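You operate a simulated robot arm through the tools that you are given. There is no shell and no other tool. Be economical: measure what you need, move in short steps, check, and stop when the job is done.

Carry out the task below with a simulated robot arm. There is one attempt and no reset: what you move stays moved.

TASK
Swirl the purple-band vial on SLOW till the green lamp lights.
Fine: then put it back; turn the selector to OFF and let the plate stop before lifting the vial.

It is judged by the outcome, as a careful person would: the job done as asked, and still so three seconds after it is handed in. It fails if anything else is knocked over, pushed out of place, dropped, spilled or broken.

THE ROBOT
A 7-joint arm with a two-finger parallel gripper, fixed in place. Base frame: the origin is at the foot of the arm, x ahead of it, y to its left, z up; the work surface is at about z = 0.005. Lengths are in m, angles in degrees, forces in N, time in s.
With the tool pointing down near the work surface it reaches from about 0.24 to 0.62 m from the base axis. Its first joint turns from -66.0 to 66.0 degrees. Payload 2.6 kg.
Tool frame: the origin (TCP) lies between the finger pads and is the grasp point; the fingertips stand 0.03 m ahead of it; z points along the fingers, y is the line along which they close. The gripper opens to 0.094 m. The fingers are 0.028 m wide and 0.01 m thick; the gripper's body (0.05 by 0.096 m) begins 0.055 m behind the TCP.
Orientation is that of the tool frame in the base frame, as a unit quaternion [x, y, z, w]. With the fingers straight down and closing along the base's y, the tool's x points along the base's -x, its y along +y and its z along -z.

THE INTERFACE
- The arm moves only by the tool servo_tool. Its argument "motion" is a list of rows, each a list of 3 entries, a list of its own where there are three numbers: the turn, a rotation vector about the base's x, y, z in units of 45 degrees (1.0 is 45 degrees), then the shift along the base's x, y, z in units of 400 mm (1.0 is 400 mm), then the gripper command, from -1 (fully open) to 1 (shut), values between in proportion. In form: [[[wx, wy, wz], [dx, dy, dz], gripper], ...]. A call has 1 to 10 rows; each row is the pose to reach, as a shift and turn from the pose commanded when the call began. A call with a number of a shift or a turn outside -1 to 1 is refused whole. A row lasts 0.2 s, in which the tool goes at most 0.05 m and 8.6 degrees; a call with a longer step from one row to the next is refused whole, and so is a gripper value outside its range. A pose out of reach is approached as far as the arm can. The call stops where the force on the tool passes 70 N (or 10 N more than at its start, if that is more) or the arm is blocked; 0.2 s more then pass. The fingers move at their own pace (about 0.072 m/s each) and stop on an object; they squeeze with about 23 N. The grip force told is the motor's: it shows also when the fingers shut on nothing. Time passes only in rows, and 0.2 s behind the last, so rows that repeat a pose let the fingers close. It gives the time, the measured TCP pose, the force on the tool (base axes), the opening and the grip force at its end, in the units of the frame above (readings bear some noise).
- Cameras (640 x 400 px; columns grow to the right, rows downward): "scene" is fixed at [0.0453, 0.4382, 0.572]; the picture's right is [-0.68, -0.73, 0.00], its down [-0.37, 0.34, -0.86] and it looks along [0.63, -0.59, -0.50] (base axes); focal length 351 px, centre (320, 200). "wrist" rides on the gripper at [-0.037, 0, -0.058] in the tool frame; the picture's right is [0.00, -1.00, 0.00], its down [0.97, 0.00, -0.24] and it looks along [0.24, 0.00, 0.97] (tool axes); focal length 218 px, centre (320, 200).
- camera(camera): a new picture of that camera. No time passes.
- probe_pixels(camera, pixels): there is no depth. For up to 12 entries [column, row, z] of the newest picture of that camera ("zoom" is the newest enlarged one), the place [x, y] in the base frame at which the ray of that pixel passes the height z, good to about 0.003 m. No time passes.
- zoom(camera, box): a new picture of the part [left, top, right, bottom] of that camera's present view, enlarged. No time passes.
- hand_in(): hands the job in; it is judged then, once.

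Work in short steps. Measure before you move; look again where a grasp or a placing could have gone wrong, and mend it. You have 80 turns and 34 pictures in all, the two below and enlarged ones among them. Open the gripper and draw the arm clear of the work before you hand the job in, unless the task says otherwise; then end with one line.

The tools are called after "Emit:" as name(argument=value, ...) on one line, values as JSON. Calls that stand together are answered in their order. servo_tool: Moves the arm, as the interface text tells. Its arguments: {"type":"object","properties":{"motion":{"type":"array"}},"required":["motion"]} The other tools are called the same way: camera (camera) takes a picture; probe_pixels (camera, pixels) gives the place at which the rays of pixels pass given heights; zoom (camera, box) takes an enlarged picture of a part of a camera's view; hand_in () hands the job in.

At the start:

```text
time_s: 0.0
tcp_pos: [0.3859, 0.0841, 0.2825]
tool_rot: [0.0, 1.0, 0.0, 0.0]
contact_force: [0.6, -0.1, -0.4]
grip_width: 0.0942
grip_force: 0.0
```

scene: 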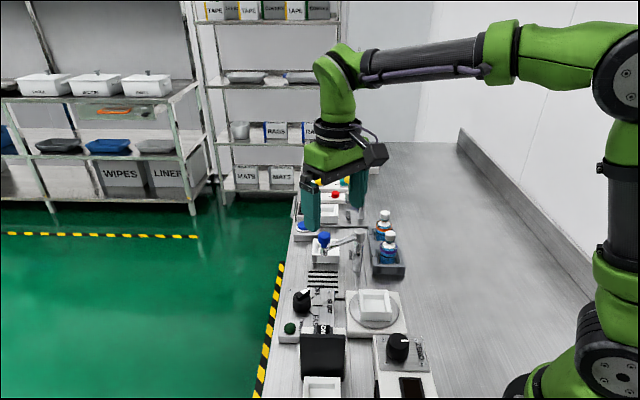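
wrist: 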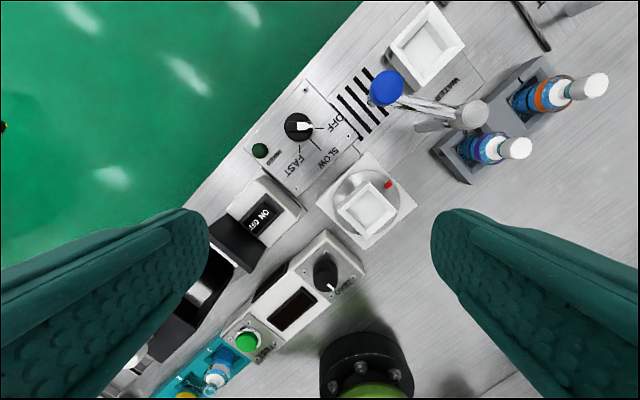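

I'll enlarge the selector/plate area and the vial rack in both views before moving anything.

Emit:
zoom(camera="wrist", box=[220, 60, 460, 260])

Emit:
zoom(camera="wrist", box=[380, 20, 620, 200])

Emit:
zoom(camera="scene", box=[260, 170, 440, 400])

Emit:
probe_pixels(camera="wrist", pixels=[[298, 127, 0.02], [298, 127, 0.05], [515, 148, 0.1], [490, 148, 0.06], [592, 86, 0.1], [367, 207, 0.03], [367, 207, 0.05], [260, 150, 0.02], [388, 88, 0.1], [470, 115, 0.1], [327, 270, 0.06]])

```text
2.00 times, centred on (340, 160) of wrist
```

zoom: 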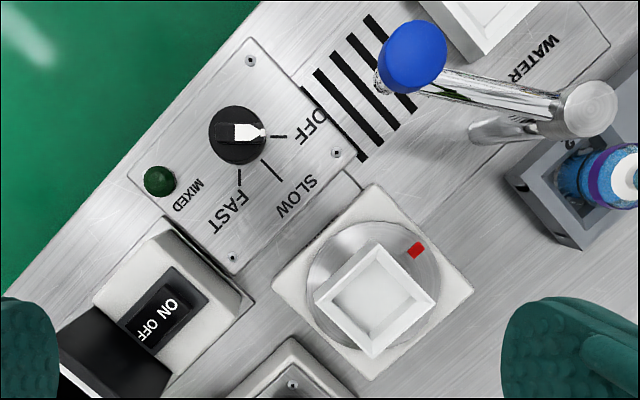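

```text
2.22 times, centred on (500, 110) of wrist
```

zoom: 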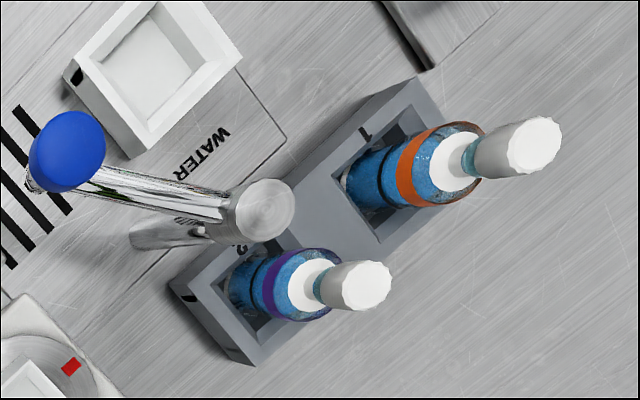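

```text
1.74 times, centred on (350, 285) of scene
```

zoom: 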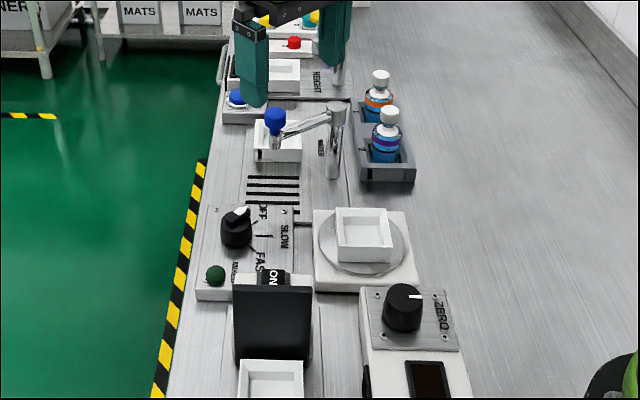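

```text
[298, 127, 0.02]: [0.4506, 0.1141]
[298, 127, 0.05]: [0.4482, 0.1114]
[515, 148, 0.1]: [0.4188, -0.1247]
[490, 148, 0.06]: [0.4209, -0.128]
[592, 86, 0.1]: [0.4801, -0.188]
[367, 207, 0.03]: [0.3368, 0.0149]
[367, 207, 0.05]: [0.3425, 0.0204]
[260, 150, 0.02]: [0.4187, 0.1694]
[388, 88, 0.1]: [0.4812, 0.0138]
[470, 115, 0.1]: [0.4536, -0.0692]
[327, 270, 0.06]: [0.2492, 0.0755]
```

The purple-band vial is the near one in rack slot 2 (about [0.418, -0.13]), with a tap close by. I move above it with a 45° yaw, so the fingers close along the rack's axis, and look closer.

Emit:
servo_tool(motion=[[[0, 0, 0.17], [0, -0.08, 0.03], -1], [[0, 0, 0.34], [0.01, -0.17, 0.05], -1], [[0, 0, 0.51], [0.02, -0.26, 0.05], -1], [[0, 0, 0.68], [0.03, -0.35, 0.05], -1], [[0, 0, 0.85], [0.04, -0.44, 0.05], -1], [[0, 0, 1.0], [0.05, -0.5, 0.05], -1], [[0, 0, 1.0], [0.05, -0.5, 0.05], -1]])

Emit:
camera(camera="wrist")

Emit:
camera(camera="scene")

```text
time_s: 1.6
tcp_pos: [0.4042, -0.1195, 0.3011]
tool_rot: [-0.383, 0.924, 0.001, 0.001]
contact_force: [0.7, 0.1, 0.7]
grip_width: 0.0938
grip_force: 0.1
```

```text
28 pictures are left
```

wrist: 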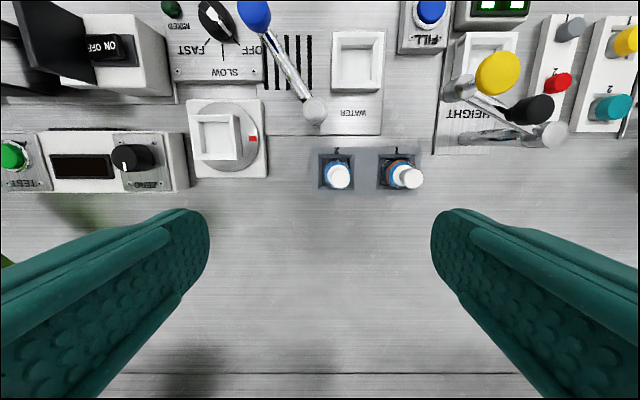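

```text
27 pictures are left
```

scene: 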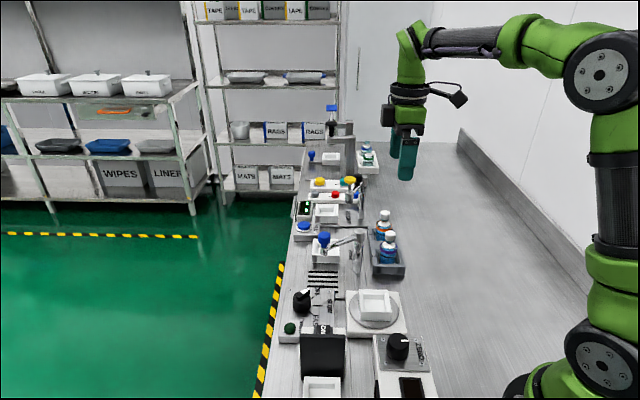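

The view is now aligned with the rack: purple-band vial at (337,176), orange at (402,176). I zoom in and locate the cap, rack and tap.

Emit:
zoom(camera="wrist", box=[160, 0, 440, 200])

Emit:
zoom(camera="scene", box=[320, 190, 440, 350])

Emit:
probe_pixels(camera="wrist", pixels=[[337, 176, 0.09], [337, 176, 0.11], [402, 177, 0.1], [337, 167, 0.03], [319, 150, 0.03], [319, 190, 0.03], [421, 150, 0.03], [421, 190, 0.03], [315, 112, 0.1], [255, 12, 0.1], [219, 138, 0.05]])

Emit:
probe_pixels(camera="scene", pixels=[[389, 236, 0.09], [389, 236, 0.11], [384, 214, 0.1], [375, 303, 0.04], [375, 303, 0.06], [302, 300, 0.03], [302, 300, 0.05], [358, 234, 0.1], [358, 234, 0.08]])

```text
2.00 times, centred on (300, 100) of wrist
```

zoom: 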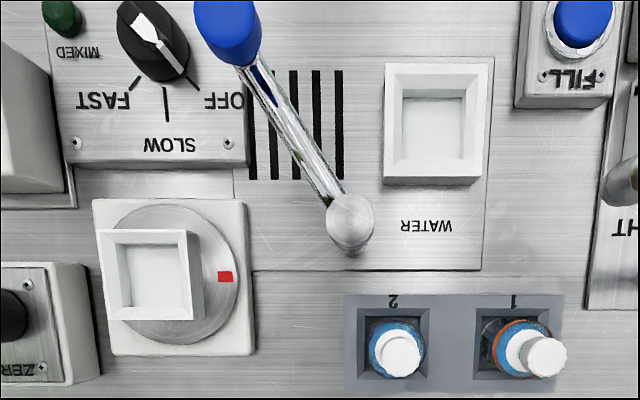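

```text
2.50 times, centred on (380, 270) of scene
```

zoom: 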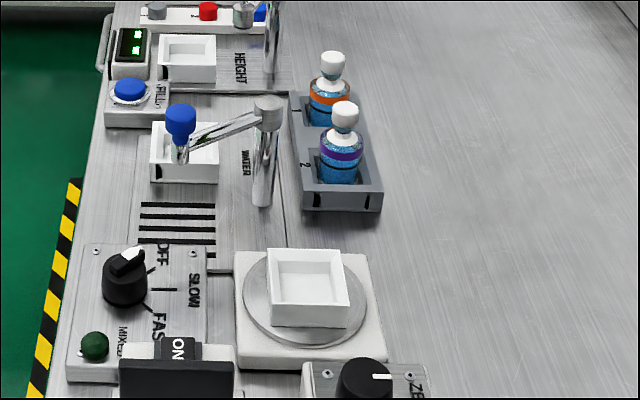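

```text
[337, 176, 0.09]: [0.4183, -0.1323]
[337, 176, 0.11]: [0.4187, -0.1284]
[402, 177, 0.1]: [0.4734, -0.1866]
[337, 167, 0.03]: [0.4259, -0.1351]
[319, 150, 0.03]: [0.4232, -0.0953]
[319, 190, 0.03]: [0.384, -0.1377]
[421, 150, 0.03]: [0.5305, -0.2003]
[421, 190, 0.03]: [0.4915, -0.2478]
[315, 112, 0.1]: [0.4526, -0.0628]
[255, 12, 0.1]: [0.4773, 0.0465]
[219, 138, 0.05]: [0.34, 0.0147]
```

```text
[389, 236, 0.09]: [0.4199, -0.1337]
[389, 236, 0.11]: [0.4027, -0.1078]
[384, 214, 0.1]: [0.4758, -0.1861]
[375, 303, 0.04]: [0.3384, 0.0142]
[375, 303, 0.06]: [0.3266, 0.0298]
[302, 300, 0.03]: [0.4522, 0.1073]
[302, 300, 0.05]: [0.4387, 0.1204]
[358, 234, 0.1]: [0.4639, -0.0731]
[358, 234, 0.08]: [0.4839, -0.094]
```

The cap is near (0.419, -0.132) with its top around z 0.10, and the tap top is about z 0.11 at (0.452, -0.064). I now triangulate the rack rim and tray rim heights.

Emit:
probe_pixels(camera="wrist", pixels=[[312.5, 196.5, 0.02], [312.5, 196.5, 0.04], [312.5, 146.5, 0.02], [312.5, 146.5, 0.04], [336, 198, 0.1], [337, 176, 0.1]])

Emit:
probe_pixels(camera="scene", pixels=[[404.8, 265.2, 0.02], [404.8, 265.2, 0.04], [373.2, 267.2, 0.02], [373.2, 267.2, 0.04], [389.6, 231.2, 0.1], [387, 251, 0.05]])

Emit:
zoom(camera="scene", box=[360, 220, 420, 280])

```text
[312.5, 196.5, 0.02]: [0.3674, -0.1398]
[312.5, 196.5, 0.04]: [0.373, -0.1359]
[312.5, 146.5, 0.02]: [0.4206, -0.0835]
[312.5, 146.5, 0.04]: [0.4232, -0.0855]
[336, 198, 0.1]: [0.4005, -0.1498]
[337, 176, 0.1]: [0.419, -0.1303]
```

```text
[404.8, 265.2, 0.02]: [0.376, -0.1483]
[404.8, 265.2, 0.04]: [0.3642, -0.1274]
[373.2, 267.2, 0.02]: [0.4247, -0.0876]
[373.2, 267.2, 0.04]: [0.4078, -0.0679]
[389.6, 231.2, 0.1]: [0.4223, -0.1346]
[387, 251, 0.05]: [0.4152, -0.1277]
```

```text
6.67 times, centred on (390, 250) of scene
```

zoom: 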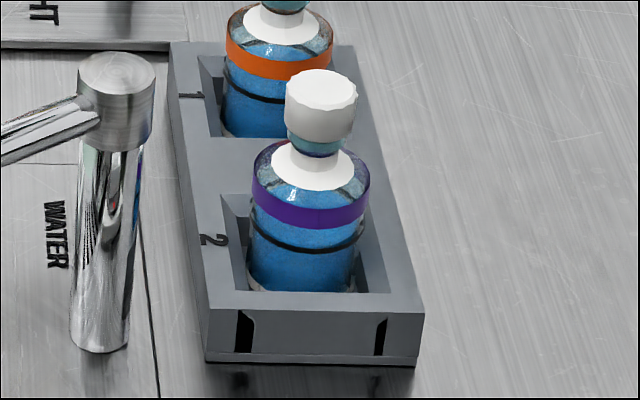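

Rack rim is about z 0.024. The vial body is 0.041 wide and stands clear up to its shoulder near z 0.064, with its axis at about (0.418, -0.131). I descend to 0.16 with the fingers part-open and check there.

Emit:
servo_tool(motion=[[[0, 0, 0], [0.015, -0.02, -0.09], -0.6], [[0, 0, 0], [0.03, -0.038, -0.18], -0.6], [[0, 0, 0], [0.03, -0.038, -0.27], -0.6], [[0, 0, 0], [0.03, -0.038, -0.35], -0.6], [[0, 0, 0], [0.03, -0.038, -0.35], -0.6]])

Emit:
camera(camera="wrist")

```text
time_s: 2.8
tcp_pos: [0.4176, -0.1321, 0.1622]
tool_rot: [-0.382, 0.924, 0.0, 0.0]
contact_force: [0.5, 0.1, 0.2]
grip_width: 0.0752
grip_force: 0.1
```

```text
23 pictures are left
```

wrist: 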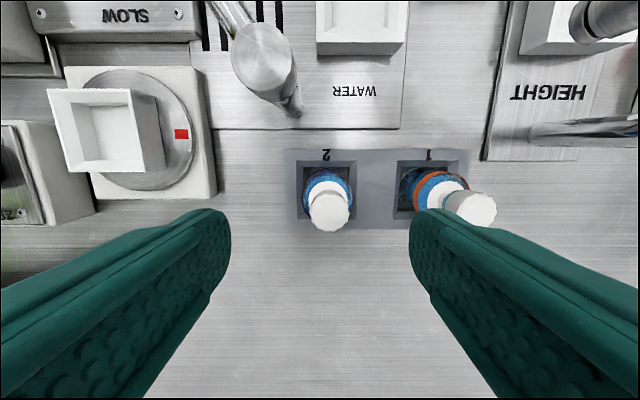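

Cap shows at (330,212) near the centre line; I check its place against the TCP.

Emit:
probe_pixels(camera="wrist", pixels=[[330, 212, 0.1], [328, 192, 0.064], [302, 192, 0.06], [353, 192, 0.06], [327, 191, 0.024], [298, 161, 0.024], [357, 161, 0.024], [105, 130, 0.05], [262, 52, 0.112]])

```text
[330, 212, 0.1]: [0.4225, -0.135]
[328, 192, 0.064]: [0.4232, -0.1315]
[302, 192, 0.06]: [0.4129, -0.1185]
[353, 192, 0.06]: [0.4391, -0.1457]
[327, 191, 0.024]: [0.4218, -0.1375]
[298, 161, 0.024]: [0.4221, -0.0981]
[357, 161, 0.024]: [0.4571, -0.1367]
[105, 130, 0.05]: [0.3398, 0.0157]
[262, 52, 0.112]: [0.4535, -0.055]
```

Vial axis comes out at about (0.420, -0.133), so I descend to TCP z 0.07 (tips at 0.04, above the rack rim).

Emit:
servo_tool(motion=[[[0, 0, 0], [0.005, -0.005, -0.06], -0.6], [[0, 0, 0], [0.005, -0.005, -0.12], -0.6], [[0, 0, 0], [0.005, -0.005, -0.18], -0.6], [[0, 0, 0], [0.005, -0.005, -0.231], -0.6], [[0, 0, 0], [0.005, -0.005, -0.231], -0.6]])

Emit:
zoom(camera="scene", box=[330, 180, 450, 280])

```text
time_s: 4.0
tcp_pos: [0.4219, -0.134, 0.0714]
tool_rot: [-0.382, 0.924, 0.0, 0.001]
contact_force: [0.9, 0.1, 0.1]
grip_width: 0.0752
grip_force: 0.1
```

```text
4.00 times, centred on (390, 230) of scene
```

zoom: 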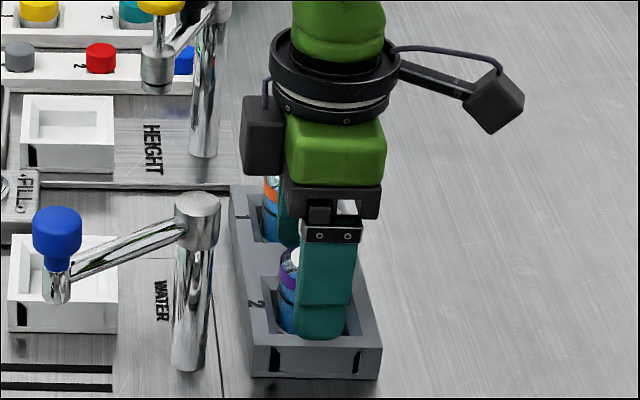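

The fingers straddle the vial, aligned and clear of the tap and the orange vial. Closing now.

Emit:
servo_tool(motion=[[[0, 0, 0], [0, 0, 0], 1], [[0, 0, 0], [0, 0, 0], 1], [[0, 0, 0], [0, 0, 0], 1], [[0, 0, 0], [0, 0, 0], 1], [[0, 0, 0], [0, 0, 0], 1]])

```text
time_s: 5.2
tcp_pos: [0.4219, -0.1323, 0.0699]
tool_rot: [-0.382, 0.924, -0.001, 0.0]
contact_force: [3.4, -3.6, -0.7]
grip_width: 0.0378
grip_force: 22.5
```

Gripped at 0.038 m width. I lift straight up 0.12 m and look.

Emit:
servo_tool(motion=[[[0, 0, 0], [0, 0, 0.04], 1], [[0, 0, 0], [0, 0, 0.1], 1], [[0, 0, 0], [0, 0, 0.18], 1], [[0, 0, 0], [0, 0, 0.25], 1], [[0, 0, 0], [0, 0, 0.3], 1], [[0, 0, 0], [0, 0, 0.3], 1]])

Emit:
camera(camera="wrist")

Emit:
camera(camera="scene")

```text
time_s: 6.6
tcp_pos: [0.421, -0.1317, 0.1892]
tool_rot: [-0.383, 0.924, 0.001, 0.0]
contact_force: [0.0, -0.6, -1.0]
grip_width: 0.038
grip_force: 23.3
```

```text
21 pictures are left
```

wrist: 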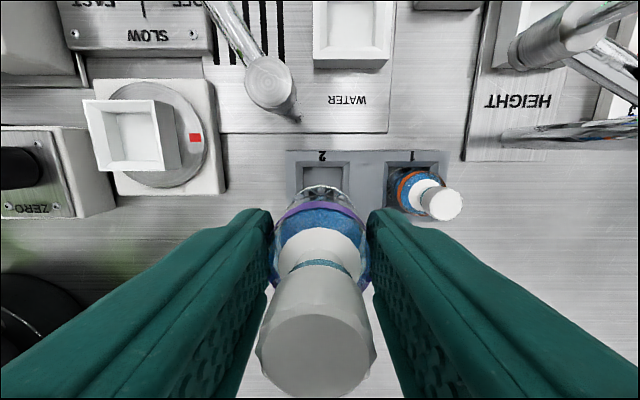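

```text
20 pictures are left
```

scene: 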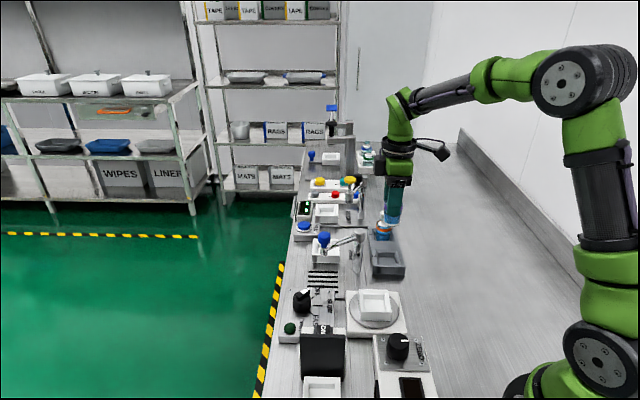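

Vial is held upright. Before moving, I measure the tray on the plate from both views.

Emit:
zoom(camera="wrist", box=[60, 60, 240, 210])

Emit:
zoom(camera="scene", box=[330, 270, 420, 350])

```text
2.67 times, centred on (150, 135) of wrist
```

zoom: 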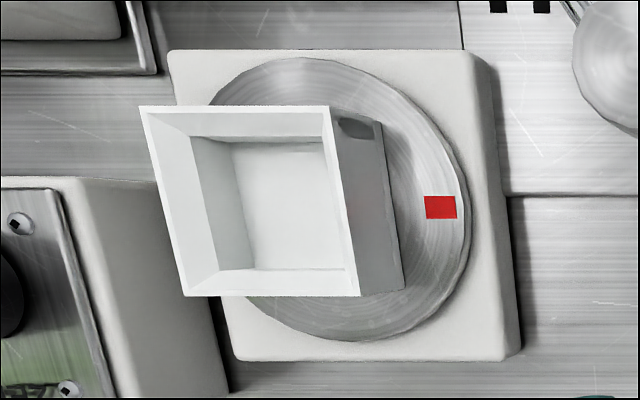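

```text
5.00 times, centred on (375, 310) of scene
```

zoom: 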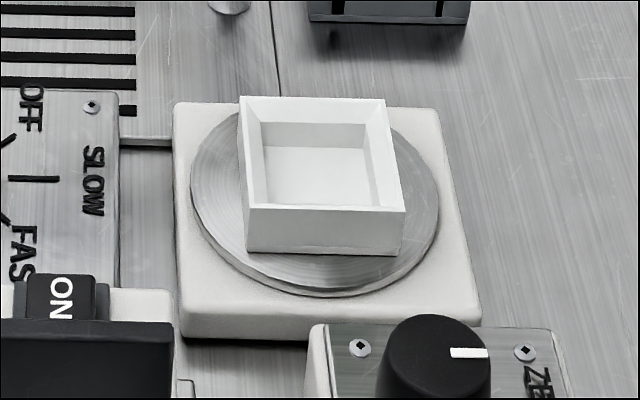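

Emit:
probe_pixels(camera="wrist", pixels=[[153.8, 100.1, 0.045], [153.8, 100.1, 0.06], [82.5, 100.1, 0.045], [82.5, 100.1, 0.06], [165, 171, 0.045], [165, 171, 0.06], [98.6, 171, 0.045], [98.6, 171, 0.06]])

Emit:
probe_pixels(camera="scene", pixels=[[358.6, 289.4, 0.045], [358.6, 289.4, 0.06], [360.4, 311, 0.045], [360.4, 311, 0.06], [388, 289.8, 0.045], [388, 289.8, 0.06], [392, 312, 0.045], [392, 312, 0.06]])

```text
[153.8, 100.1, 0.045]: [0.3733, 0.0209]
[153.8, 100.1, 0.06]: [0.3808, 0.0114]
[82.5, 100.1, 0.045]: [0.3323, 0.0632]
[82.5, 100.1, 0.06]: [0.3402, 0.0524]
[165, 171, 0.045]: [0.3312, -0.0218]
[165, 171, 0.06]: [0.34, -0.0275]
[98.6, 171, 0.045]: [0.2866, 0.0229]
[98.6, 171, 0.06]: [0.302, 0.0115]
```

```text
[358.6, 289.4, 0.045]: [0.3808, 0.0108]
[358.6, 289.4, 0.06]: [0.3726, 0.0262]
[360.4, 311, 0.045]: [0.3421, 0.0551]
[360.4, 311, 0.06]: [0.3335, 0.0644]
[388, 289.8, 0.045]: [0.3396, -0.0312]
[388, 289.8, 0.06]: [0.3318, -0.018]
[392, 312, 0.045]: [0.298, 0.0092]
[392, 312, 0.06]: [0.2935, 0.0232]
```

Tray rim is at z≈0.052, centred at (0.336, 0.017), outer width 0.058. I carry the vial over it, keeping high, and then lower to TCP z 0.13.

Emit:
servo_tool(motion=[[[0, 0, 0], [-0.02, 0.04, 0.04], 1], [[0, 0, 0], [-0.06, 0.11, 0.05], 1], [[0, 0, 0], [-0.11, 0.19, 0.05], 1], [[0, 0, 0], [-0.16, 0.28, 0.05], 1], [[0, 0, 0], [-0.2, 0.35, 0.03], 1], [[0, 0, 0], [-0.212, 0.372, -0.03], 1], [[0, 0, 0], [-0.212, 0.372, -0.1], 1], [[0, 0, 0], [-0.212, 0.372, -0.15], 1], [[0, 0, 0], [-0.212, 0.372, -0.15], 1], [[0, 0, 0], [-0.212, 0.372, -0.15], 1]])

Emit:
zoom(camera="scene", box=[320, 230, 440, 350])

Emit:
camera(camera="wrist")

```text
time_s: 8.8
tcp_pos: [0.3371, 0.015, 0.1294]
tool_rot: [-0.383, 0.924, 0.0, 0.0]
contact_force: [0.6, -0.2, -0.5]
grip_width: 0.038
grip_force: 22.8
```

```text
3.33 times, centred on (380, 290) of scene
```

zoom: 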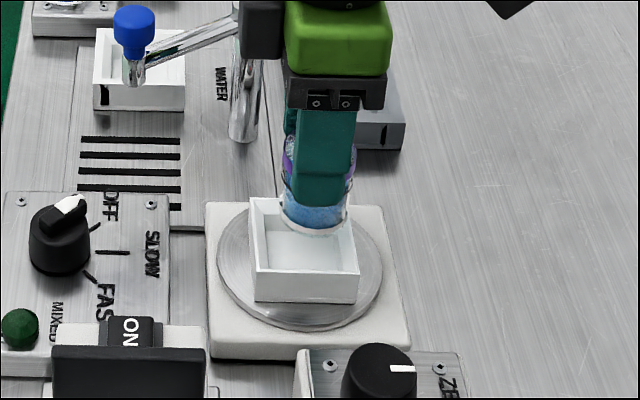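

```text
16 pictures are left
```

wrist: 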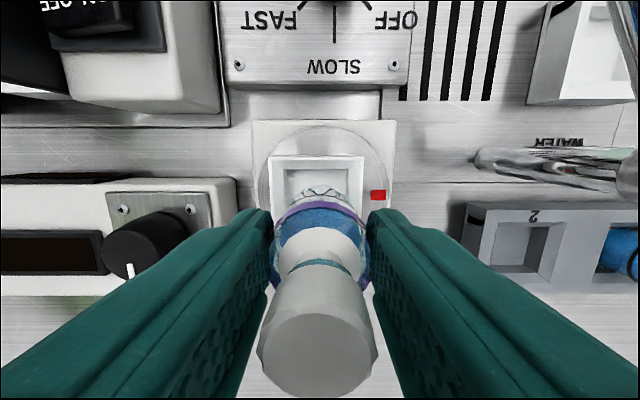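

From the scene the vial bottom (316,222 in zoom) looks a few mm off the tray centre toward the base side. I lower slightly to just above the rim and compare more closely.

Emit:
servo_tool(motion=[[[0, 0, 0], [0, 0, -0.02], 1], [[0, 0, 0], [0, 0, -0.02], 1]])

Emit:
zoom(camera="scene", box=[345, 265, 405, 325])

```text
time_s: 9.4
tcp_pos: [0.3382, 0.0149, 0.1231]
tool_rot: [-0.383, 0.924, 0.0, 0.0]
contact_force: [-0.5, 0.5, -0.7]
grip_width: 0.0378
grip_force: 23.1
```

```text
6.67 times, centred on (375, 295) of scene
```

zoom: 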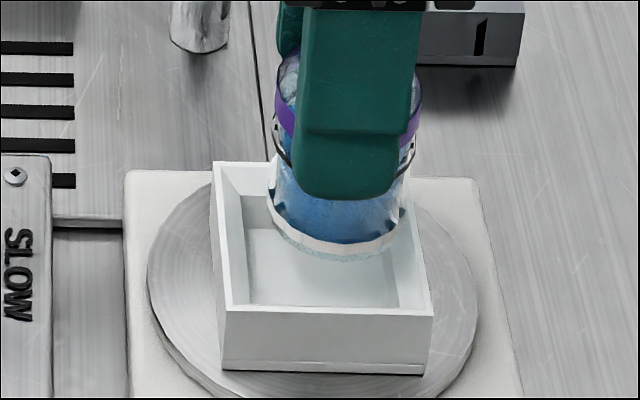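

The vial bottom is about 4.5 mm toward the base from the tray centre and ~1.5 mm along the bench. I shift by (+2, +4) mm and lower to TCP z ~0.103.

Emit:
servo_tool(motion=[[[0, 0, 0], [0.005, 0.01, 0], 1], [[0, 0, 0], [0.005, 0.01, -0.01], 1], [[0, 0, 0], [0.005, 0.01, -0.02], 1], [[0, 0, 0], [0.005, 0.01, -0.03], 1], [[0, 0, 0], [0.005, 0.01, -0.04], 1], [[0, 0, 0], [0.005, 0.01, -0.047], 1], [[0, 0, 0], [0.005, 0.01, -0.047], 1]])

Emit:
zoom(camera="scene", box=[345, 265, 405, 325])

```text
time_s: 11.0
tcp_pos: [0.3396, 0.0194, 0.1015]
tool_rot: [-0.383, 0.924, 0.0, 0.0]
contact_force: [0.2, -0.1, -0.9]
grip_width: 0.0381
grip_force: 23.0
```

```text
6.67 times, centred on (375, 295) of scene
```

zoom: 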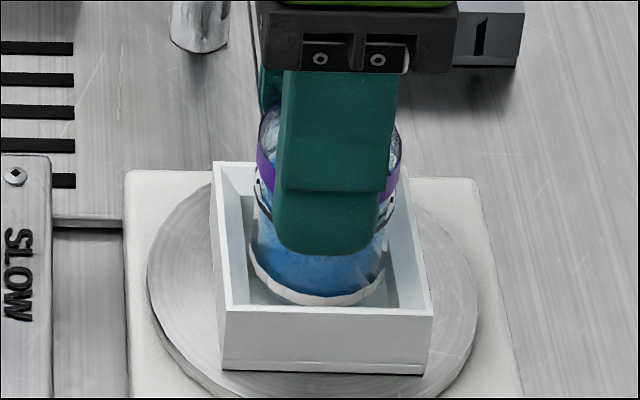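

The vial is inside the tray walls with gaps on each side and no contact force yet. I lower in small steps, looking for contact.

Emit:
servo_tool(motion=[[[0, 0, 0], [0, 0, -0.005], 1], [[0, 0, 0], [0, 0, -0.01], 1], [[0, 0, 0], [0, 0, -0.01], 1]])

```text
time_s: 11.8
tcp_pos: [0.3381, 0.0189, 0.099]
tool_rot: [-0.383, 0.924, 0.0, 0.0]
contact_force: [0.6, -0.5, 0.1]
grip_width: 0.0378
grip_force: 22.9
```

Emit:
servo_tool(motion=[[[0, 0, 0], [0, 0, -0.005], 1], [[0, 0, 0], [0, 0, -0.01], 1], [[0, 0, 0], [0, 0, -0.01], 1]])

```text
time_s: 12.6
tcp_pos: [0.338, 0.0207, 0.0953]
tool_rot: [-0.383, 0.924, -0.001, 0.001]
contact_force: [-2.0, -1.4, 13.2]
grip_width: 0.0377
grip_force: 23.0
```

Upward force of 13 N: the vial is on the tray floor. I release by opening, then rise straight up.

Emit:
servo_tool(motion=[[[0, 0, 0], [0, 0, 0.001], -0.5], [[0, 0, 0], [0, 0, 0.001], -0.5], [[0, 0, 0], [0, 0, 0.001], -0.5], [[0, 0, 0], [0, 0, 0.03], -0.5], [[0, 0, 0], [0, 0, 0.1], -0.5], [[0, 0, 0], [0, 0, 0.2], -0.5], [[0, 0, 0], [0, 0, 0.3], -0.5], [[0, 0, 0], [0, 0, 0.3], -0.5]])

Emit:
camera(camera="wrist")

Emit:
zoom(camera="scene", box=[280, 250, 420, 350])

```text
time_s: 14.4
tcp_pos: [0.3363, 0.0197, 0.2165]
tool_rot: [-0.382, 0.924, -0.001, 0.001]
contact_force: [1.1, 0.5, 0.3]
grip_width: 0.0702
grip_force: 0.1
```

```text
13 pictures are left
```

wrist: 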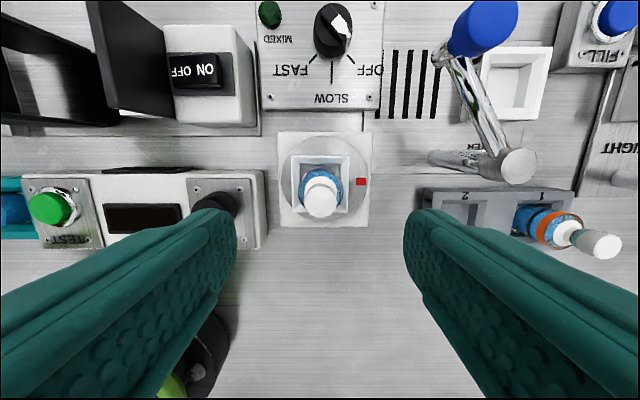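

```text
4.00 times, centred on (350, 300) of scene
```

zoom: 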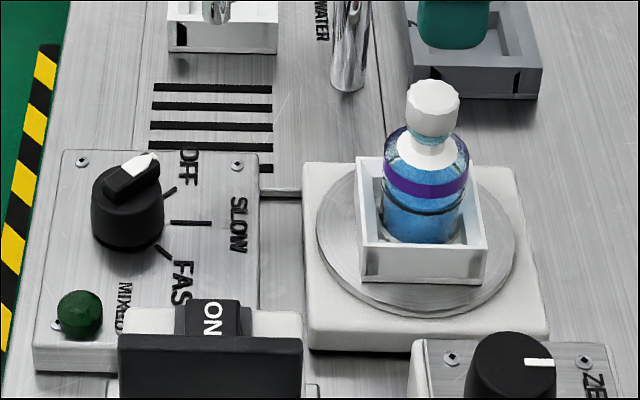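

The vial stands in the tray. The knob is a 36 mm cylinder with a ridge pointing to OFF; SLOW lies 45° clockwise from above. I go above the knob (≈[0.449, 0.111]) to measure it.

Emit:
servo_tool(motion=[[[0, 0, 0], [0.06, 0.05, 0], -0.4], [[0, 0, 0], [0.12, 0.1, 0], -0.4], [[0, 0, 0], [0.18, 0.15, 0], -0.4], [[0, 0, 0], [0.24, 0.2, 0], -0.4], [[0, 0, 0], [0.282, 0.228, 0], -0.4], [[0, 0, 0], [0.282, 0.228, -0.05], -0.4], [[0, 0, 0], [0.282, 0.228, -0.05], -0.4]])

Emit:
camera(camera="wrist")

Emit:
probe_pixels(camera="scene", pixels=[[302, 297.5, 0.04], [302, 297.5, 0.05], [302, 308.5, 0.015], [290, 328, 0.03]])

```text
time_s: 16.0
tcp_pos: [0.4513, 0.1103, 0.1951]
tool_rot: [-0.382, 0.924, 0.0, -0.001]
contact_force: [0.2, 0.2, -0.5]
grip_width: 0.066
grip_force: 0.2
```

```text
11 pictures are left
```

wrist: 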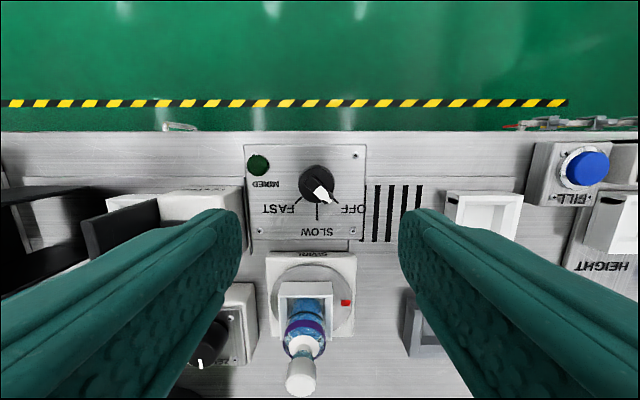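

```text
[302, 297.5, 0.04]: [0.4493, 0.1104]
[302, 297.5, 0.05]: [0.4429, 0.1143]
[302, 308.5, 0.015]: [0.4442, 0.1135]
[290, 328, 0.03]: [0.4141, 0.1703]
```

Emit:
zoom(camera="wrist", box=[270, 145, 370, 225])

Emit:
probe_pixels(camera="wrist", pixels=[[316, 183, 0.035], [316, 183, 0.045], [301, 183, 0.035], [332, 183, 0.035], [258, 165, 0.02]])

```text
5.00 times, centred on (320, 185) of wrist
```

zoom: 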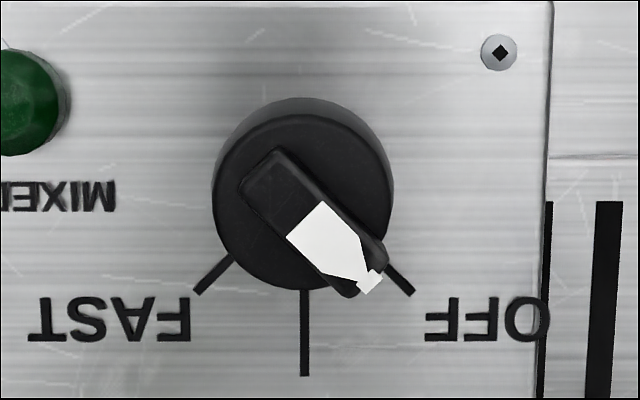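

```text
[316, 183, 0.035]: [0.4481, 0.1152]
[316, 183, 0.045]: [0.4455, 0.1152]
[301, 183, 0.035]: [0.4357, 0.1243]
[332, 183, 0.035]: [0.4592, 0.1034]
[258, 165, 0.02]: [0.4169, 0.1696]
```

Knob centre is about (0.446, 0.113), 35 mm across, cylinder top near z 0.042, and the pointer sits on OFF. I descend around it with tips held above the panel.

Emit:
servo_tool(motion=[[[0, 0, 0], [-0.0125, 0.0075, -0.08], -0.4], [[0, 0, 0], [-0.0125, 0.0075, -0.16], -0.4], [[0, 0, 0], [-0.0125, 0.0075, -0.24], -0.4], [[0, 0, 0], [-0.0125, 0.0075, -0.3], -0.4], [[0, 0, 0], [-0.0125, 0.0075, -0.33], -0.4], [[0, 0, 0], [-0.0125, 0.0075, -0.345], -0.4], [[0, 0, 0], [-0.0125, 0.0075, -0.345], -0.4]])

Emit:
zoom(camera="scene", box=[250, 250, 370, 350])

```text
time_s: 17.6
tcp_pos: [0.4465, 0.1124, 0.0568]
tool_rot: [-0.382, 0.924, 0.0, 0.0]
contact_force: [0.4, -1.1, 0.3]
grip_width: 0.0657
grip_force: 0.1
```

```text
4.00 times, centred on (310, 300) of scene
```

zoom: 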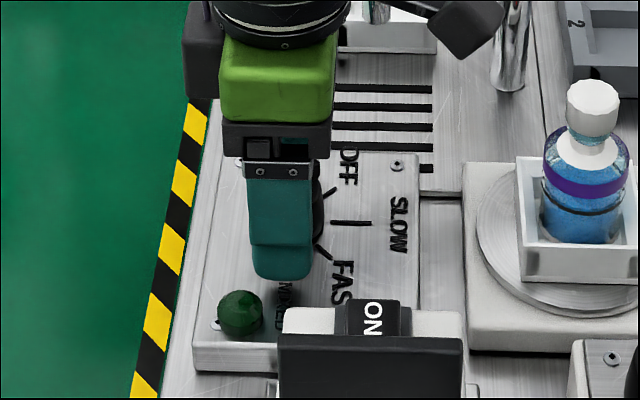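

The fingers straddle the knob, the tips sit above the panel, and the lamp (240,313 in zoom) stays visible and dark. I close on the knob.

Emit:
servo_tool(motion=[[[0, 0, 0], [0, 0, 0], 1], [[0, 0, 0], [0, 0, 0], 1], [[0, 0, 0], [0, 0, 0], 1], [[0, 0, 0], [0, 0, 0], 1]])

```text
time_s: 18.6
tcp_pos: [0.4468, 0.1106, 0.0557]
tool_rot: [-0.383, 0.924, -0.001, 0.001]
contact_force: [9.7, -6.5, -6.8]
grip_width: 0.0367
grip_force: 44.8
```

Gripped at 36.7 mm. I turn 45° clockwise to SLOW, with a 1 mm shift to ease the side force.

Emit:
servo_tool(motion=[[[0, 0, -0.1], [0.002, -0.002, 0], 1], [[0, 0, -0.25], [0.002, -0.002, 0], 1], [[0, 0, -0.4], [0.002, -0.002, 0], 1], [[0, 0, -0.55], [0.002, -0.002, 0], 1], [[0, 0, -0.7], [0.002, -0.002, 0], 1], [[0, 0, -0.85], [0.002, -0.002, 0], 1], [[0, 0, -1.0], [0.002, -0.002, 0], 1], [[0, 0, -1.0], [0.002, -0.002, 0], 1]])

Emit:
zoom(camera="scene", box=[260, 250, 420, 350])

```text
time_s: 20.4
tcp_pos: [0.4468, 0.1131, 0.0573]
tool_rot: [0.002, 1.0, 0.0, -0.001]
contact_force: [-21.5, -10.2, 32.9]
grip_width: 0.0368
grip_force: 44.9
```

```text
4.00 times, centred on (340, 300) of scene
```

zoom: 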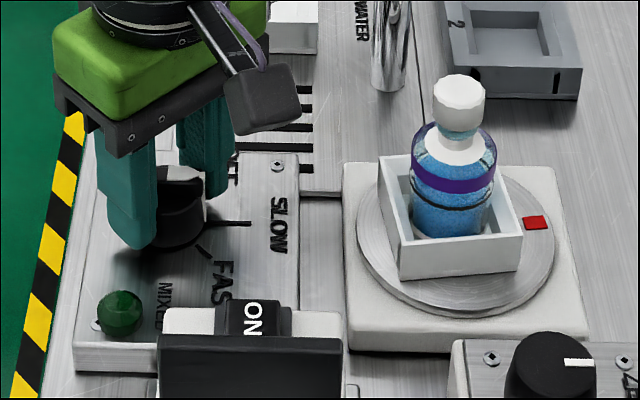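

The plate is turning (the red mark has moved). I release the knob, rise and check that the pointer is on SLOW.

Emit:
servo_tool(motion=[[[0, 0, 0], [0, 0, 0], -0.4], [[0, 0, 0], [0, 0, 0], -0.4], [[0, 0, 0], [0, 0, 0.03], -0.4], [[0, 0, 0], [0, 0, 0.12], -0.4], [[0, 0, 0], [0, 0, 0.2], -0.4]])

Emit:
zoom(camera="scene", box=[260, 250, 420, 350])

```text
time_s: 21.6
tcp_pos: [0.4476, 0.1113, 0.1368]
tool_rot: [0.0, 1.0, 0.0, 0.0]
contact_force: [0.0, -0.5, -0.4]
grip_width: 0.0659
grip_force: 0.0
```

```text
4.00 times, centred on (340, 300) of scene
```

zoom: 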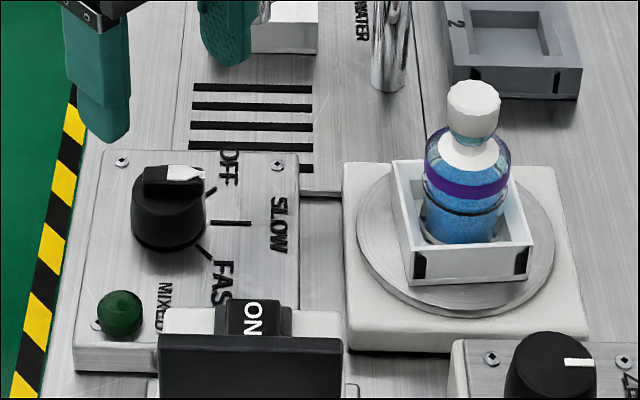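

The pointer is now on SLOW and the plate turns. I go back down around the knob with the fingers open, ready to turn it, and let it swirl.

Emit:
servo_tool(motion=[[[0, 0, 0], [0, 0.002, -0.1], -0.4], [[0, 0, 0], [0, 0.002, -0.16], -0.4], [[0, 0, 0], [0, 0.002, -0.195], -0.4], [[0, 0, 0], [0, 0.002, -0.195], -0.4], [[0, 0, 0], [0, 0.002, -0.195], -0.4], [[0, 0, 0], [0, 0.002, -0.195], -0.4], [[0, 0, 0], [0, 0.002, -0.195], -0.4], [[0, 0, 0], [0, 0.002, -0.195], -0.4], [[0, 0, 0], [0, 0.002, -0.195], -0.4], [[0, 0, 0], [0, 0.002, -0.195], -0.4]])

Emit:
servo_tool(motion=[[[0, 0, 0], [0, 0, 0], -0.4], [[0, 0, 0], [0, 0, 0], -0.4], [[0, 0, 0], [0, 0, 0], -0.4], [[0, 0, 0], [0, 0, 0], -0.4], [[0, 0, 0], [0, 0, 0], -0.4], [[0, 0, 0], [0, 0, 0], -0.4], [[0, 0, 0], [0, 0, 0], -0.4], [[0, 0, 0], [0, 0, 0], -0.4], [[0, 0, 0], [0, 0, 0], -0.4], [[0, 0, 0], [0, 0, 0], -0.4]])

Emit:
servo_tool(motion=[[[0, 0, 0], [0, 0, 0], -0.4], [[0, 0, 0], [0, 0, 0], -0.4], [[0, 0, 0], [0, 0, 0], -0.4], [[0, 0, 0], [0, 0, 0], -0.4], [[0, 0, 0], [0, 0, 0], -0.4], [[0, 0, 0], [0, 0, 0], -0.4], [[0, 0, 0], [0, 0, 0], -0.4], [[0, 0, 0], [0, 0, 0], -0.4], [[0, 0, 0], [0, 0, 0], -0.4], [[0, 0, 0], [0, 0, 0], -0.4]])

Emit:
camera(camera="scene")

```text
time_s: 23.8
tcp_pos: [0.4468, 0.1136, 0.0591]
tool_rot: [0.0, 1.0, 0.0, 0.0]
contact_force: [-0.5, 0.7, -0.4]
grip_width: 0.0657
grip_force: 0.0
```

```text
time_s: 26.0
tcp_pos: [0.4466, 0.1133, 0.0593]
tool_rot: [0.0, 1.0, 0.0, 0.0]
contact_force: [-0.2, -0.1, 0.8]
grip_width: 0.066
grip_force: 0.0
```

```text
time_s: 28.2
tcp_pos: [0.4469, 0.1134, 0.0598]
tool_rot: [0.0, 1.0, 0.001, 0.001]
contact_force: [0.2, 1.3, 0.4]
grip_width: 0.0659
grip_force: 0.0
```

```text
6 pictures are left
```

scene: 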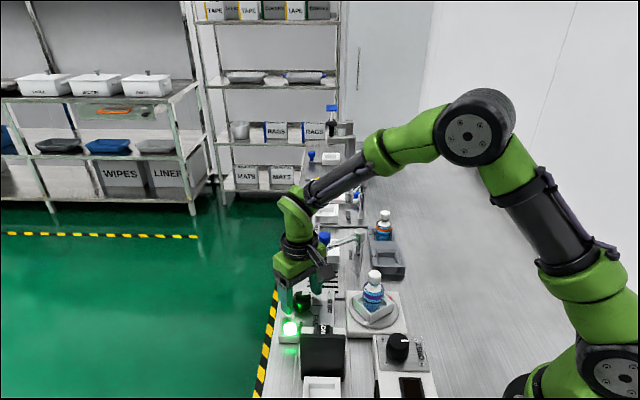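

The green lamp at (290,328) is lit. I grip the knob and turn it 45° back to OFF, then release.

Emit:
servo_tool(motion=[[[0, 0, 0], [0, 0, -0.006], 1], [[0, 0, 0], [0, 0, -0.006], 1], [[0, 0, 0], [0, 0, -0.006], 1], [[0, 0, 0.15], [0, 0, -0.006], 1], [[0, 0, 0.32], [0, 0, -0.006], 1], [[0, 0, 0.49], [0, 0, -0.006], 1], [[0, 0, 0.66], [0, 0, -0.006], 1], [[0, 0, 0.83], [0, 0, -0.006], 1], [[0, 0, 1.0], [0, 0, -0.006], 1], [[0, 0, 1.0], [0, 0, -0.006], 1]])

```text
time_s: 30.4
tcp_pos: [0.4475, 0.1124, 0.0576]
tool_rot: [-0.383, 0.924, -0.002, 0.001]
contact_force: [-11.2, -16.6, 33.0]
grip_width: 0.0367
grip_force: 44.2
```

Turned back 45°. I release, rise, and move over the plate where the wrist view shows knob, plate, vial and rack at once.

Emit:
servo_tool(motion=[[[0, 0, 0], [0, 0, 0], -0.4], [[0, 0, 0], [0, 0, 0], -0.4], [[0, 0, 0], [0, 0, 0.03], -0.4], [[0, 0, 0], [0, 0, 0.12], -0.4], [[0, 0, 0], [0, 0, 0.22], -0.4], [[0, 0, 0], [0, 0, 0.32], -0.5], [[0, 0, 0], [-0.03, -0.02, 0.4], -0.5], [[0, 0, 0], [-0.1, -0.08, 0.4], -0.5], [[0, 0, 0], [-0.18, -0.14, 0.4], -0.5], [[0, 0, 0], [-0.25, -0.2, 0.4], -0.5]])

Emit:
servo_tool(motion=[[[0, 0, 0], [-0.03, -0.03, 0], -0.5], [[0, 0, 0], [-0.03, -0.03, 0], -0.5], [[0, 0, 0], [-0.03, -0.03, 0], -0.5], [[0, 0, 0], [-0.03, -0.03, 0], -0.5], [[0, 0, 0], [-0.03, -0.03, 0], -0.5], [[0, 0, 0], [-0.03, -0.03, 0], -0.5]])

Emit:
camera(camera="wrist")

```text
time_s: 32.6
tcp_pos: [0.3448, 0.0328, 0.2175]
tool_rot: [-0.383, 0.924, 0.0, 0.0]
contact_force: [0.8, 0.1, 0.7]
grip_width: 0.0704
grip_force: 0.1
```

```text
time_s: 34.0
tcp_pos: [0.3343, 0.0218, 0.2176]
tool_rot: [-0.383, 0.924, 0.0, 0.0]
contact_force: [-0.8, -0.2, -0.2]
grip_width: 0.0706
grip_force: 0.0
```

```text
5 pictures are left
```

wrist: 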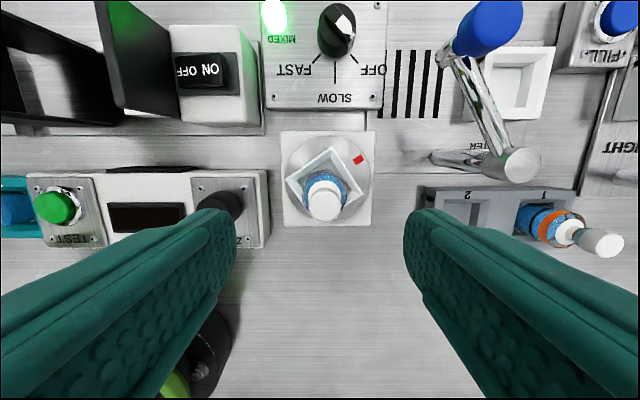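

Pointer is on OFF again, and the lamp is still lit. The tray rests rotated ~30°, with the red mark at (358,160). I wait 2 s and take a second view to confirm it has stopped and to locate the vial.

Emit:
servo_tool(motion=[[[0, 0, 0], [0, 0, 0], -0.5], [[0, 0, 0], [0, 0, 0], -0.5], [[0, 0, 0], [0, 0, 0], -0.5], [[0, 0, 0], [0, 0, 0], -0.5], [[0, 0, 0], [0, 0, 0], -0.5], [[0, 0, 0], [0, 0, 0], -0.5], [[0, 0, 0], [0, 0, 0], -0.5], [[0, 0, 0], [0, 0, 0], -0.5]])

Emit:
zoom(camera="scene", box=[280, 255, 424, 345])

Emit:
probe_pixels(camera="wrist", pixels=[[325, 205, 0.12], [325, 187, 0.085], [358, 160, 0.032], [328, 183, 0.052], [440, 205, 0.024], [489, 205, 0.024], [467, 188, 0.024]])

```text
time_s: 35.8
tcp_pos: [0.3344, 0.0206, 0.2184]
tool_rot: [-0.383, 0.924, 0.0, 0.0]
contact_force: [1.0, 0.2, -0.8]
grip_width: 0.0704
grip_force: 0.1
```

```text
4.44 times, centred on (352, 300) of scene
```

zoom: 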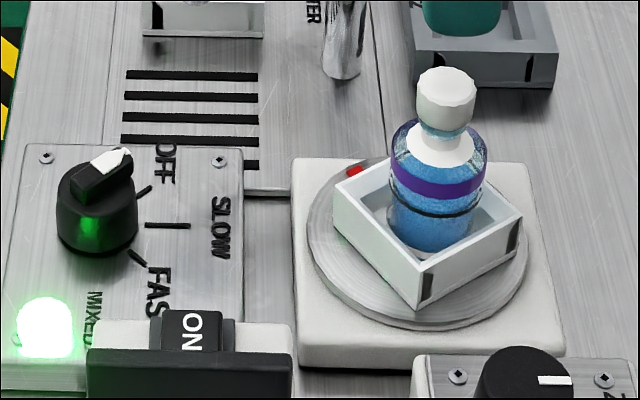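

```text
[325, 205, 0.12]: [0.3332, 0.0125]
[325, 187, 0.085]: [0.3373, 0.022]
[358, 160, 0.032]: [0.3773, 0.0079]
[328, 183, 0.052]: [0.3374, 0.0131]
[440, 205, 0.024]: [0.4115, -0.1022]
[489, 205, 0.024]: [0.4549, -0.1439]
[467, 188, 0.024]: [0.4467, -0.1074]
```

The red mark is at the same place in both views (≈[0.379, 0.008]), so the plate has stopped. The vial is upright at about (0.3345, 0.0145). I descend around it.

Emit:
servo_tool(motion=[[[0, 0, 0], [0, -0.015, -0.06], -0.5], [[0, 0, 0], [0, -0.015, -0.13], -0.5], [[0, 0, 0], [0, -0.015, -0.2], -0.5], [[0, 0, 0], [0, -0.015, -0.26], -0.5], [[0, 0, 0], [0, -0.015, -0.305], -0.5], [[0, 0, 0], [0, -0.015, -0.305], -0.5]])

Emit:
servo_tool(motion=[[[0, 0, 0], [0, 0, 0], 1], [[0, 0, 0], [0, 0, 0], 1], [[0, 0, 0], [0, 0, 0], 1], [[0, 0, 0], [0, 0, 0], 1], [[0, 0, 0], [0, 0, 0], 1]])

```text
time_s: 37.2
tcp_pos: [0.3349, 0.0141, 0.0928]
tool_rot: [-0.383, 0.924, 0.0, 0.0]
contact_force: [0.6, 0.2, -0.3]
grip_width: 0.0704
grip_force: 0.0
```

```text
time_s: 38.4
tcp_pos: [0.3346, 0.0139, 0.0941]
tool_rot: [-0.383, 0.924, 0.0, 0.001]
contact_force: [0.0, -0.4, 0.0]
grip_width: 0.038
grip_force: 23.3
```

Gripped evenly at 38 mm. I lift straight up, then carry it over slot 2 (≈[0.421, -0.135]) at safe height.

Emit:
servo_tool(motion=[[[0, 0, 0], [0, 0, 0.05], 1], [[0, 0, 0], [0, 0, 0.13], 1], [[0, 0, 0], [0, 0, 0.22], 1], [[0, 0, 0], [0, 0, 0.28], 1], [[0, 0, 0], [0.04, -0.07, 0.28], 1], [[0, 0, 0], [0.09, -0.155, 0.28], 1], [[0, 0, 0], [0.14, -0.24, 0.28], 1], [[0, 0, 0], [0.19, -0.325, 0.28], 1], [[0, 0, 0], [0.216, -0.373, 0.28], 1], [[0, 0, 0], [0.216, -0.373, 0.28], 1]])

Emit:
servo_tool(motion=[[[0, 0, 0], [0, 0, -0.08], 1], [[0, 0, 0], [0, 0, -0.16], 1], [[0, 0, 0], [0, 0, -0.255], 1], [[0, 0, 0], [0, 0, -0.255], 1]])

Emit:
zoom(camera="scene", box=[355, 220, 419, 284])

```text
time_s: 40.6
tcp_pos: [0.4229, -0.1351, 0.2068]
tool_rot: [-0.383, 0.924, 0.0, 0.0]
contact_force: [0.4, 0.5, -0.6]
grip_width: 0.0383
grip_force: 23.0
```

```text
time_s: 41.6
tcp_pos: [0.4237, -0.1354, 0.1023]
tool_rot: [-0.382, 0.924, 0.0, -0.001]
contact_force: [0.0, 0.2, -0.5]
grip_width: 0.0382
grip_force: 22.8
```

```text
6.25 times, centred on (387, 252) of scene
```

zoom: 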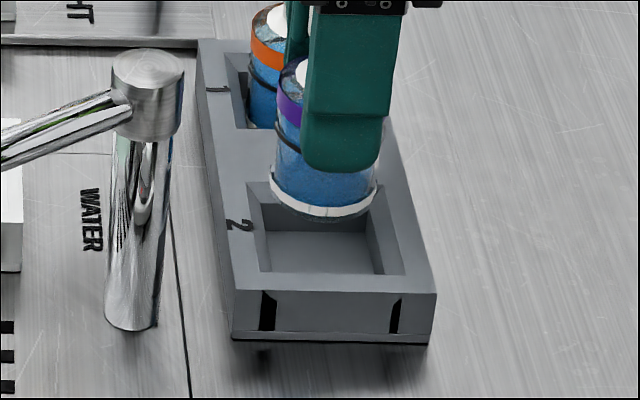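

Seen from the scene, the vial is centred over slot 2 across the bench and ~2 mm too far along it. I shift 2 mm back and lower into the slot gently.

Emit:
servo_tool(motion=[[[0, 0, 0], [-0.0035, 0.0035, 0], 1], [[0, 0, 0], [-0.0035, 0.0035, -0.015], 1], [[0, 0, 0], [-0.0035, 0.0035, -0.03], 1], [[0, 0, 0], [-0.0035, 0.0035, -0.045], 1], [[0, 0, 0], [-0.0035, 0.0035, -0.06], 1], [[0, 0, 0], [-0.0035, 0.0035, -0.07], 1], [[0, 0, 0], [-0.0035, 0.0035, -0.07], 1]])

```text
time_s: 43.2
tcp_pos: [0.4211, -0.1337, 0.0774]
tool_rot: [-0.383, 0.924, -0.003, 0.002]
contact_force: [7.2, -8.6, 12.0]
grip_width: 0.0383
grip_force: 22.8
```

Contact while still ~6 mm high, pushing along +r (a wall on the near side). I lift 8 mm and look at the slot.

Emit:
servo_tool(motion=[[[0, 0, 0], [0, 0, 0.01], 1], [[0, 0, 0], [0, 0, 0.02], 1], [[0, 0, 0], [0, 0, 0.02], 1]])

Emit:
zoom(camera="scene", box=[363, 240, 411, 280])

```text
time_s: 44.0
tcp_pos: [0.4193, -0.1314, 0.0822]
tool_rot: [-0.382, 0.924, 0.001, -0.001]
contact_force: [-0.2, 0.3, -0.3]
grip_width: 0.038
grip_force: 23.1
```

```text
10.00 times, centred on (387, 260) of scene
```

zoom: 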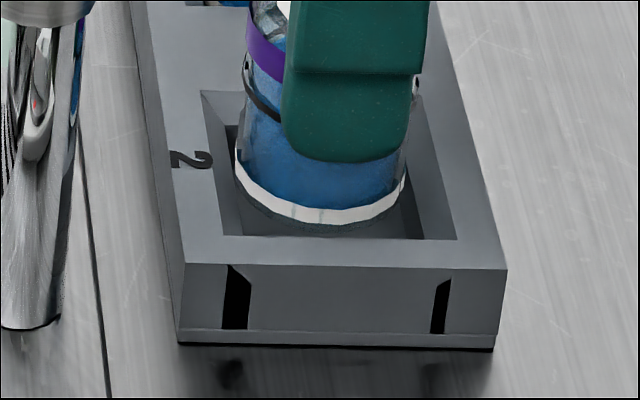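

It's free now: TCP sits at r≈0.389, while the slot centre is at ≈0.3935, so I overshot. I shift +4 mm along the rack and lower again.

Emit:
servo_tool(motion=[[[0, 0, 0], [0.005, -0.009, 0], 1], [[0, 0, 0], [0.005, -0.009, 0], 1], [[0, 0, 0], [0.005, -0.009, -0.01], 1], [[0, 0, 0], [0.005, -0.009, -0.02], 1], [[0, 0, 0], [0.005, -0.009, -0.025], 1], [[0, 0, 0], [0.005, -0.009, -0.025], 1]])

```text
time_s: 45.4
tcp_pos: [0.4219, -0.1374, 0.0751]
tool_rot: [-0.383, 0.924, 0.0, 0.0]
contact_force: [0.7, 0.6, -1.6]
grip_width: 0.0379
grip_force: 22.8
```

No contact now at z 0.075. I continue in small steps to the slot floor (expected near 0.0685).

Emit:
servo_tool(motion=[[[0, 0, 0], [0, 0, -0.005], 1], [[0, 0, 0], [0, 0, -0.01], 1], [[0, 0, 0], [0, 0, -0.01], 1]])

```text
time_s: 46.2
tcp_pos: [0.4216, -0.1381, 0.0698]
tool_rot: [-0.383, 0.924, -0.001, 0.0]
contact_force: [0.5, 0.3, -0.7]
grip_width: 0.0382
grip_force: 22.9
```

Emit:
servo_tool(motion=[[[0, 0, 0], [0, 0, -0.004], 1], [[0, 0, 0], [0, 0, -0.006], 1], [[0, 0, 0], [0, 0, -0.006], 1]])

```text
time_s: 47.0
tcp_pos: [0.4223, -0.1372, 0.0695]
tool_rot: [-0.383, 0.924, 0.001, 0.001]
contact_force: [-0.1, 0.0, 0.2]
grip_width: 0.0383
grip_force: 23.1
```

Emit:
servo_tool(motion=[[[0, 0, 0], [0, 0, -0.003], 1], [[0, 0, 0], [0, 0, -0.006], 1], [[0, 0, 0], [0, 0, -0.006], 1]])

```text
time_s: 47.8
tcp_pos: [0.4186, -0.1368, 0.0655]
tool_rot: [-0.383, 0.924, 0.0, 0.001]
contact_force: [-0.3, 0.5, -1.4]
grip_width: 0.0379
grip_force: 23.4
```

Emit:
servo_tool(motion=[[[0, 0, 0], [0, 0, -0.003], 1], [[0, 0, 0], [0, 0, -0.005], 1], [[0, 0, 0], [0, 0, -0.005], 1]])

```text
time_s: 48.6
tcp_pos: [0.4223, -0.1369, 0.0651]
tool_rot: [-0.382, 0.924, 0.0, 0.001]
contact_force: [-4.7, -1.3, 13.8]
grip_width: 0.038
grip_force: 23.0
```

Contact at 14 N: the vial is on the slot floor. I open, rise straight up, and check.

Emit:
servo_tool(motion=[[[0, 0, 0], [0, 0, 0.001], -0.5], [[0, 0, 0], [0, 0, 0.001], -0.5], [[0, 0, 0], [0, 0, 0.001], -0.5], [[0, 0, 0], [0, 0, 0.04], -0.5], [[0, 0, 0], [0, 0, 0.12], -0.5], [[0, 0, 0], [0, 0, 0.24], -0.5], [[0, 0, 0], [0, 0, 0.36], -0.5], [[0, 0, 0], [0, 0, 0.48], -0.5], [[0, 0, 0], [0, 0, 0.56], -0.8], [[0, 0, 0], [0, 0, 0.56], -1]])

Emit:
zoom(camera="scene", box=[264, 200, 424, 350])

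```text
time_s: 50.8
tcp_pos: [0.4208, -0.1387, 0.288]
tool_rot: [-0.382, 0.924, 0.0, 0.0]
contact_force: [0.0, 0.7, 0.1]
grip_width: 0.094
grip_force: 0.0
```

```text
2.67 times, centred on (344, 275) of scene
```

zoom: 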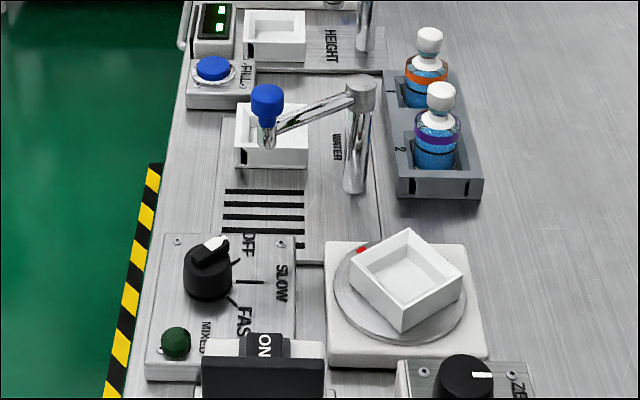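

The purple-band vial stands upright in slot 2, the selector is at OFF, the plate is still, the rack has not moved, and the arm is clear. Handing in.

Emit:
hand_in()

```text
The job is handed in.
```

I swirled the purple-band vial on SLOW until the green lamp lit. I then turned the selector to OFF, let the plate stop, and put the vial back upright in rack slot 2.
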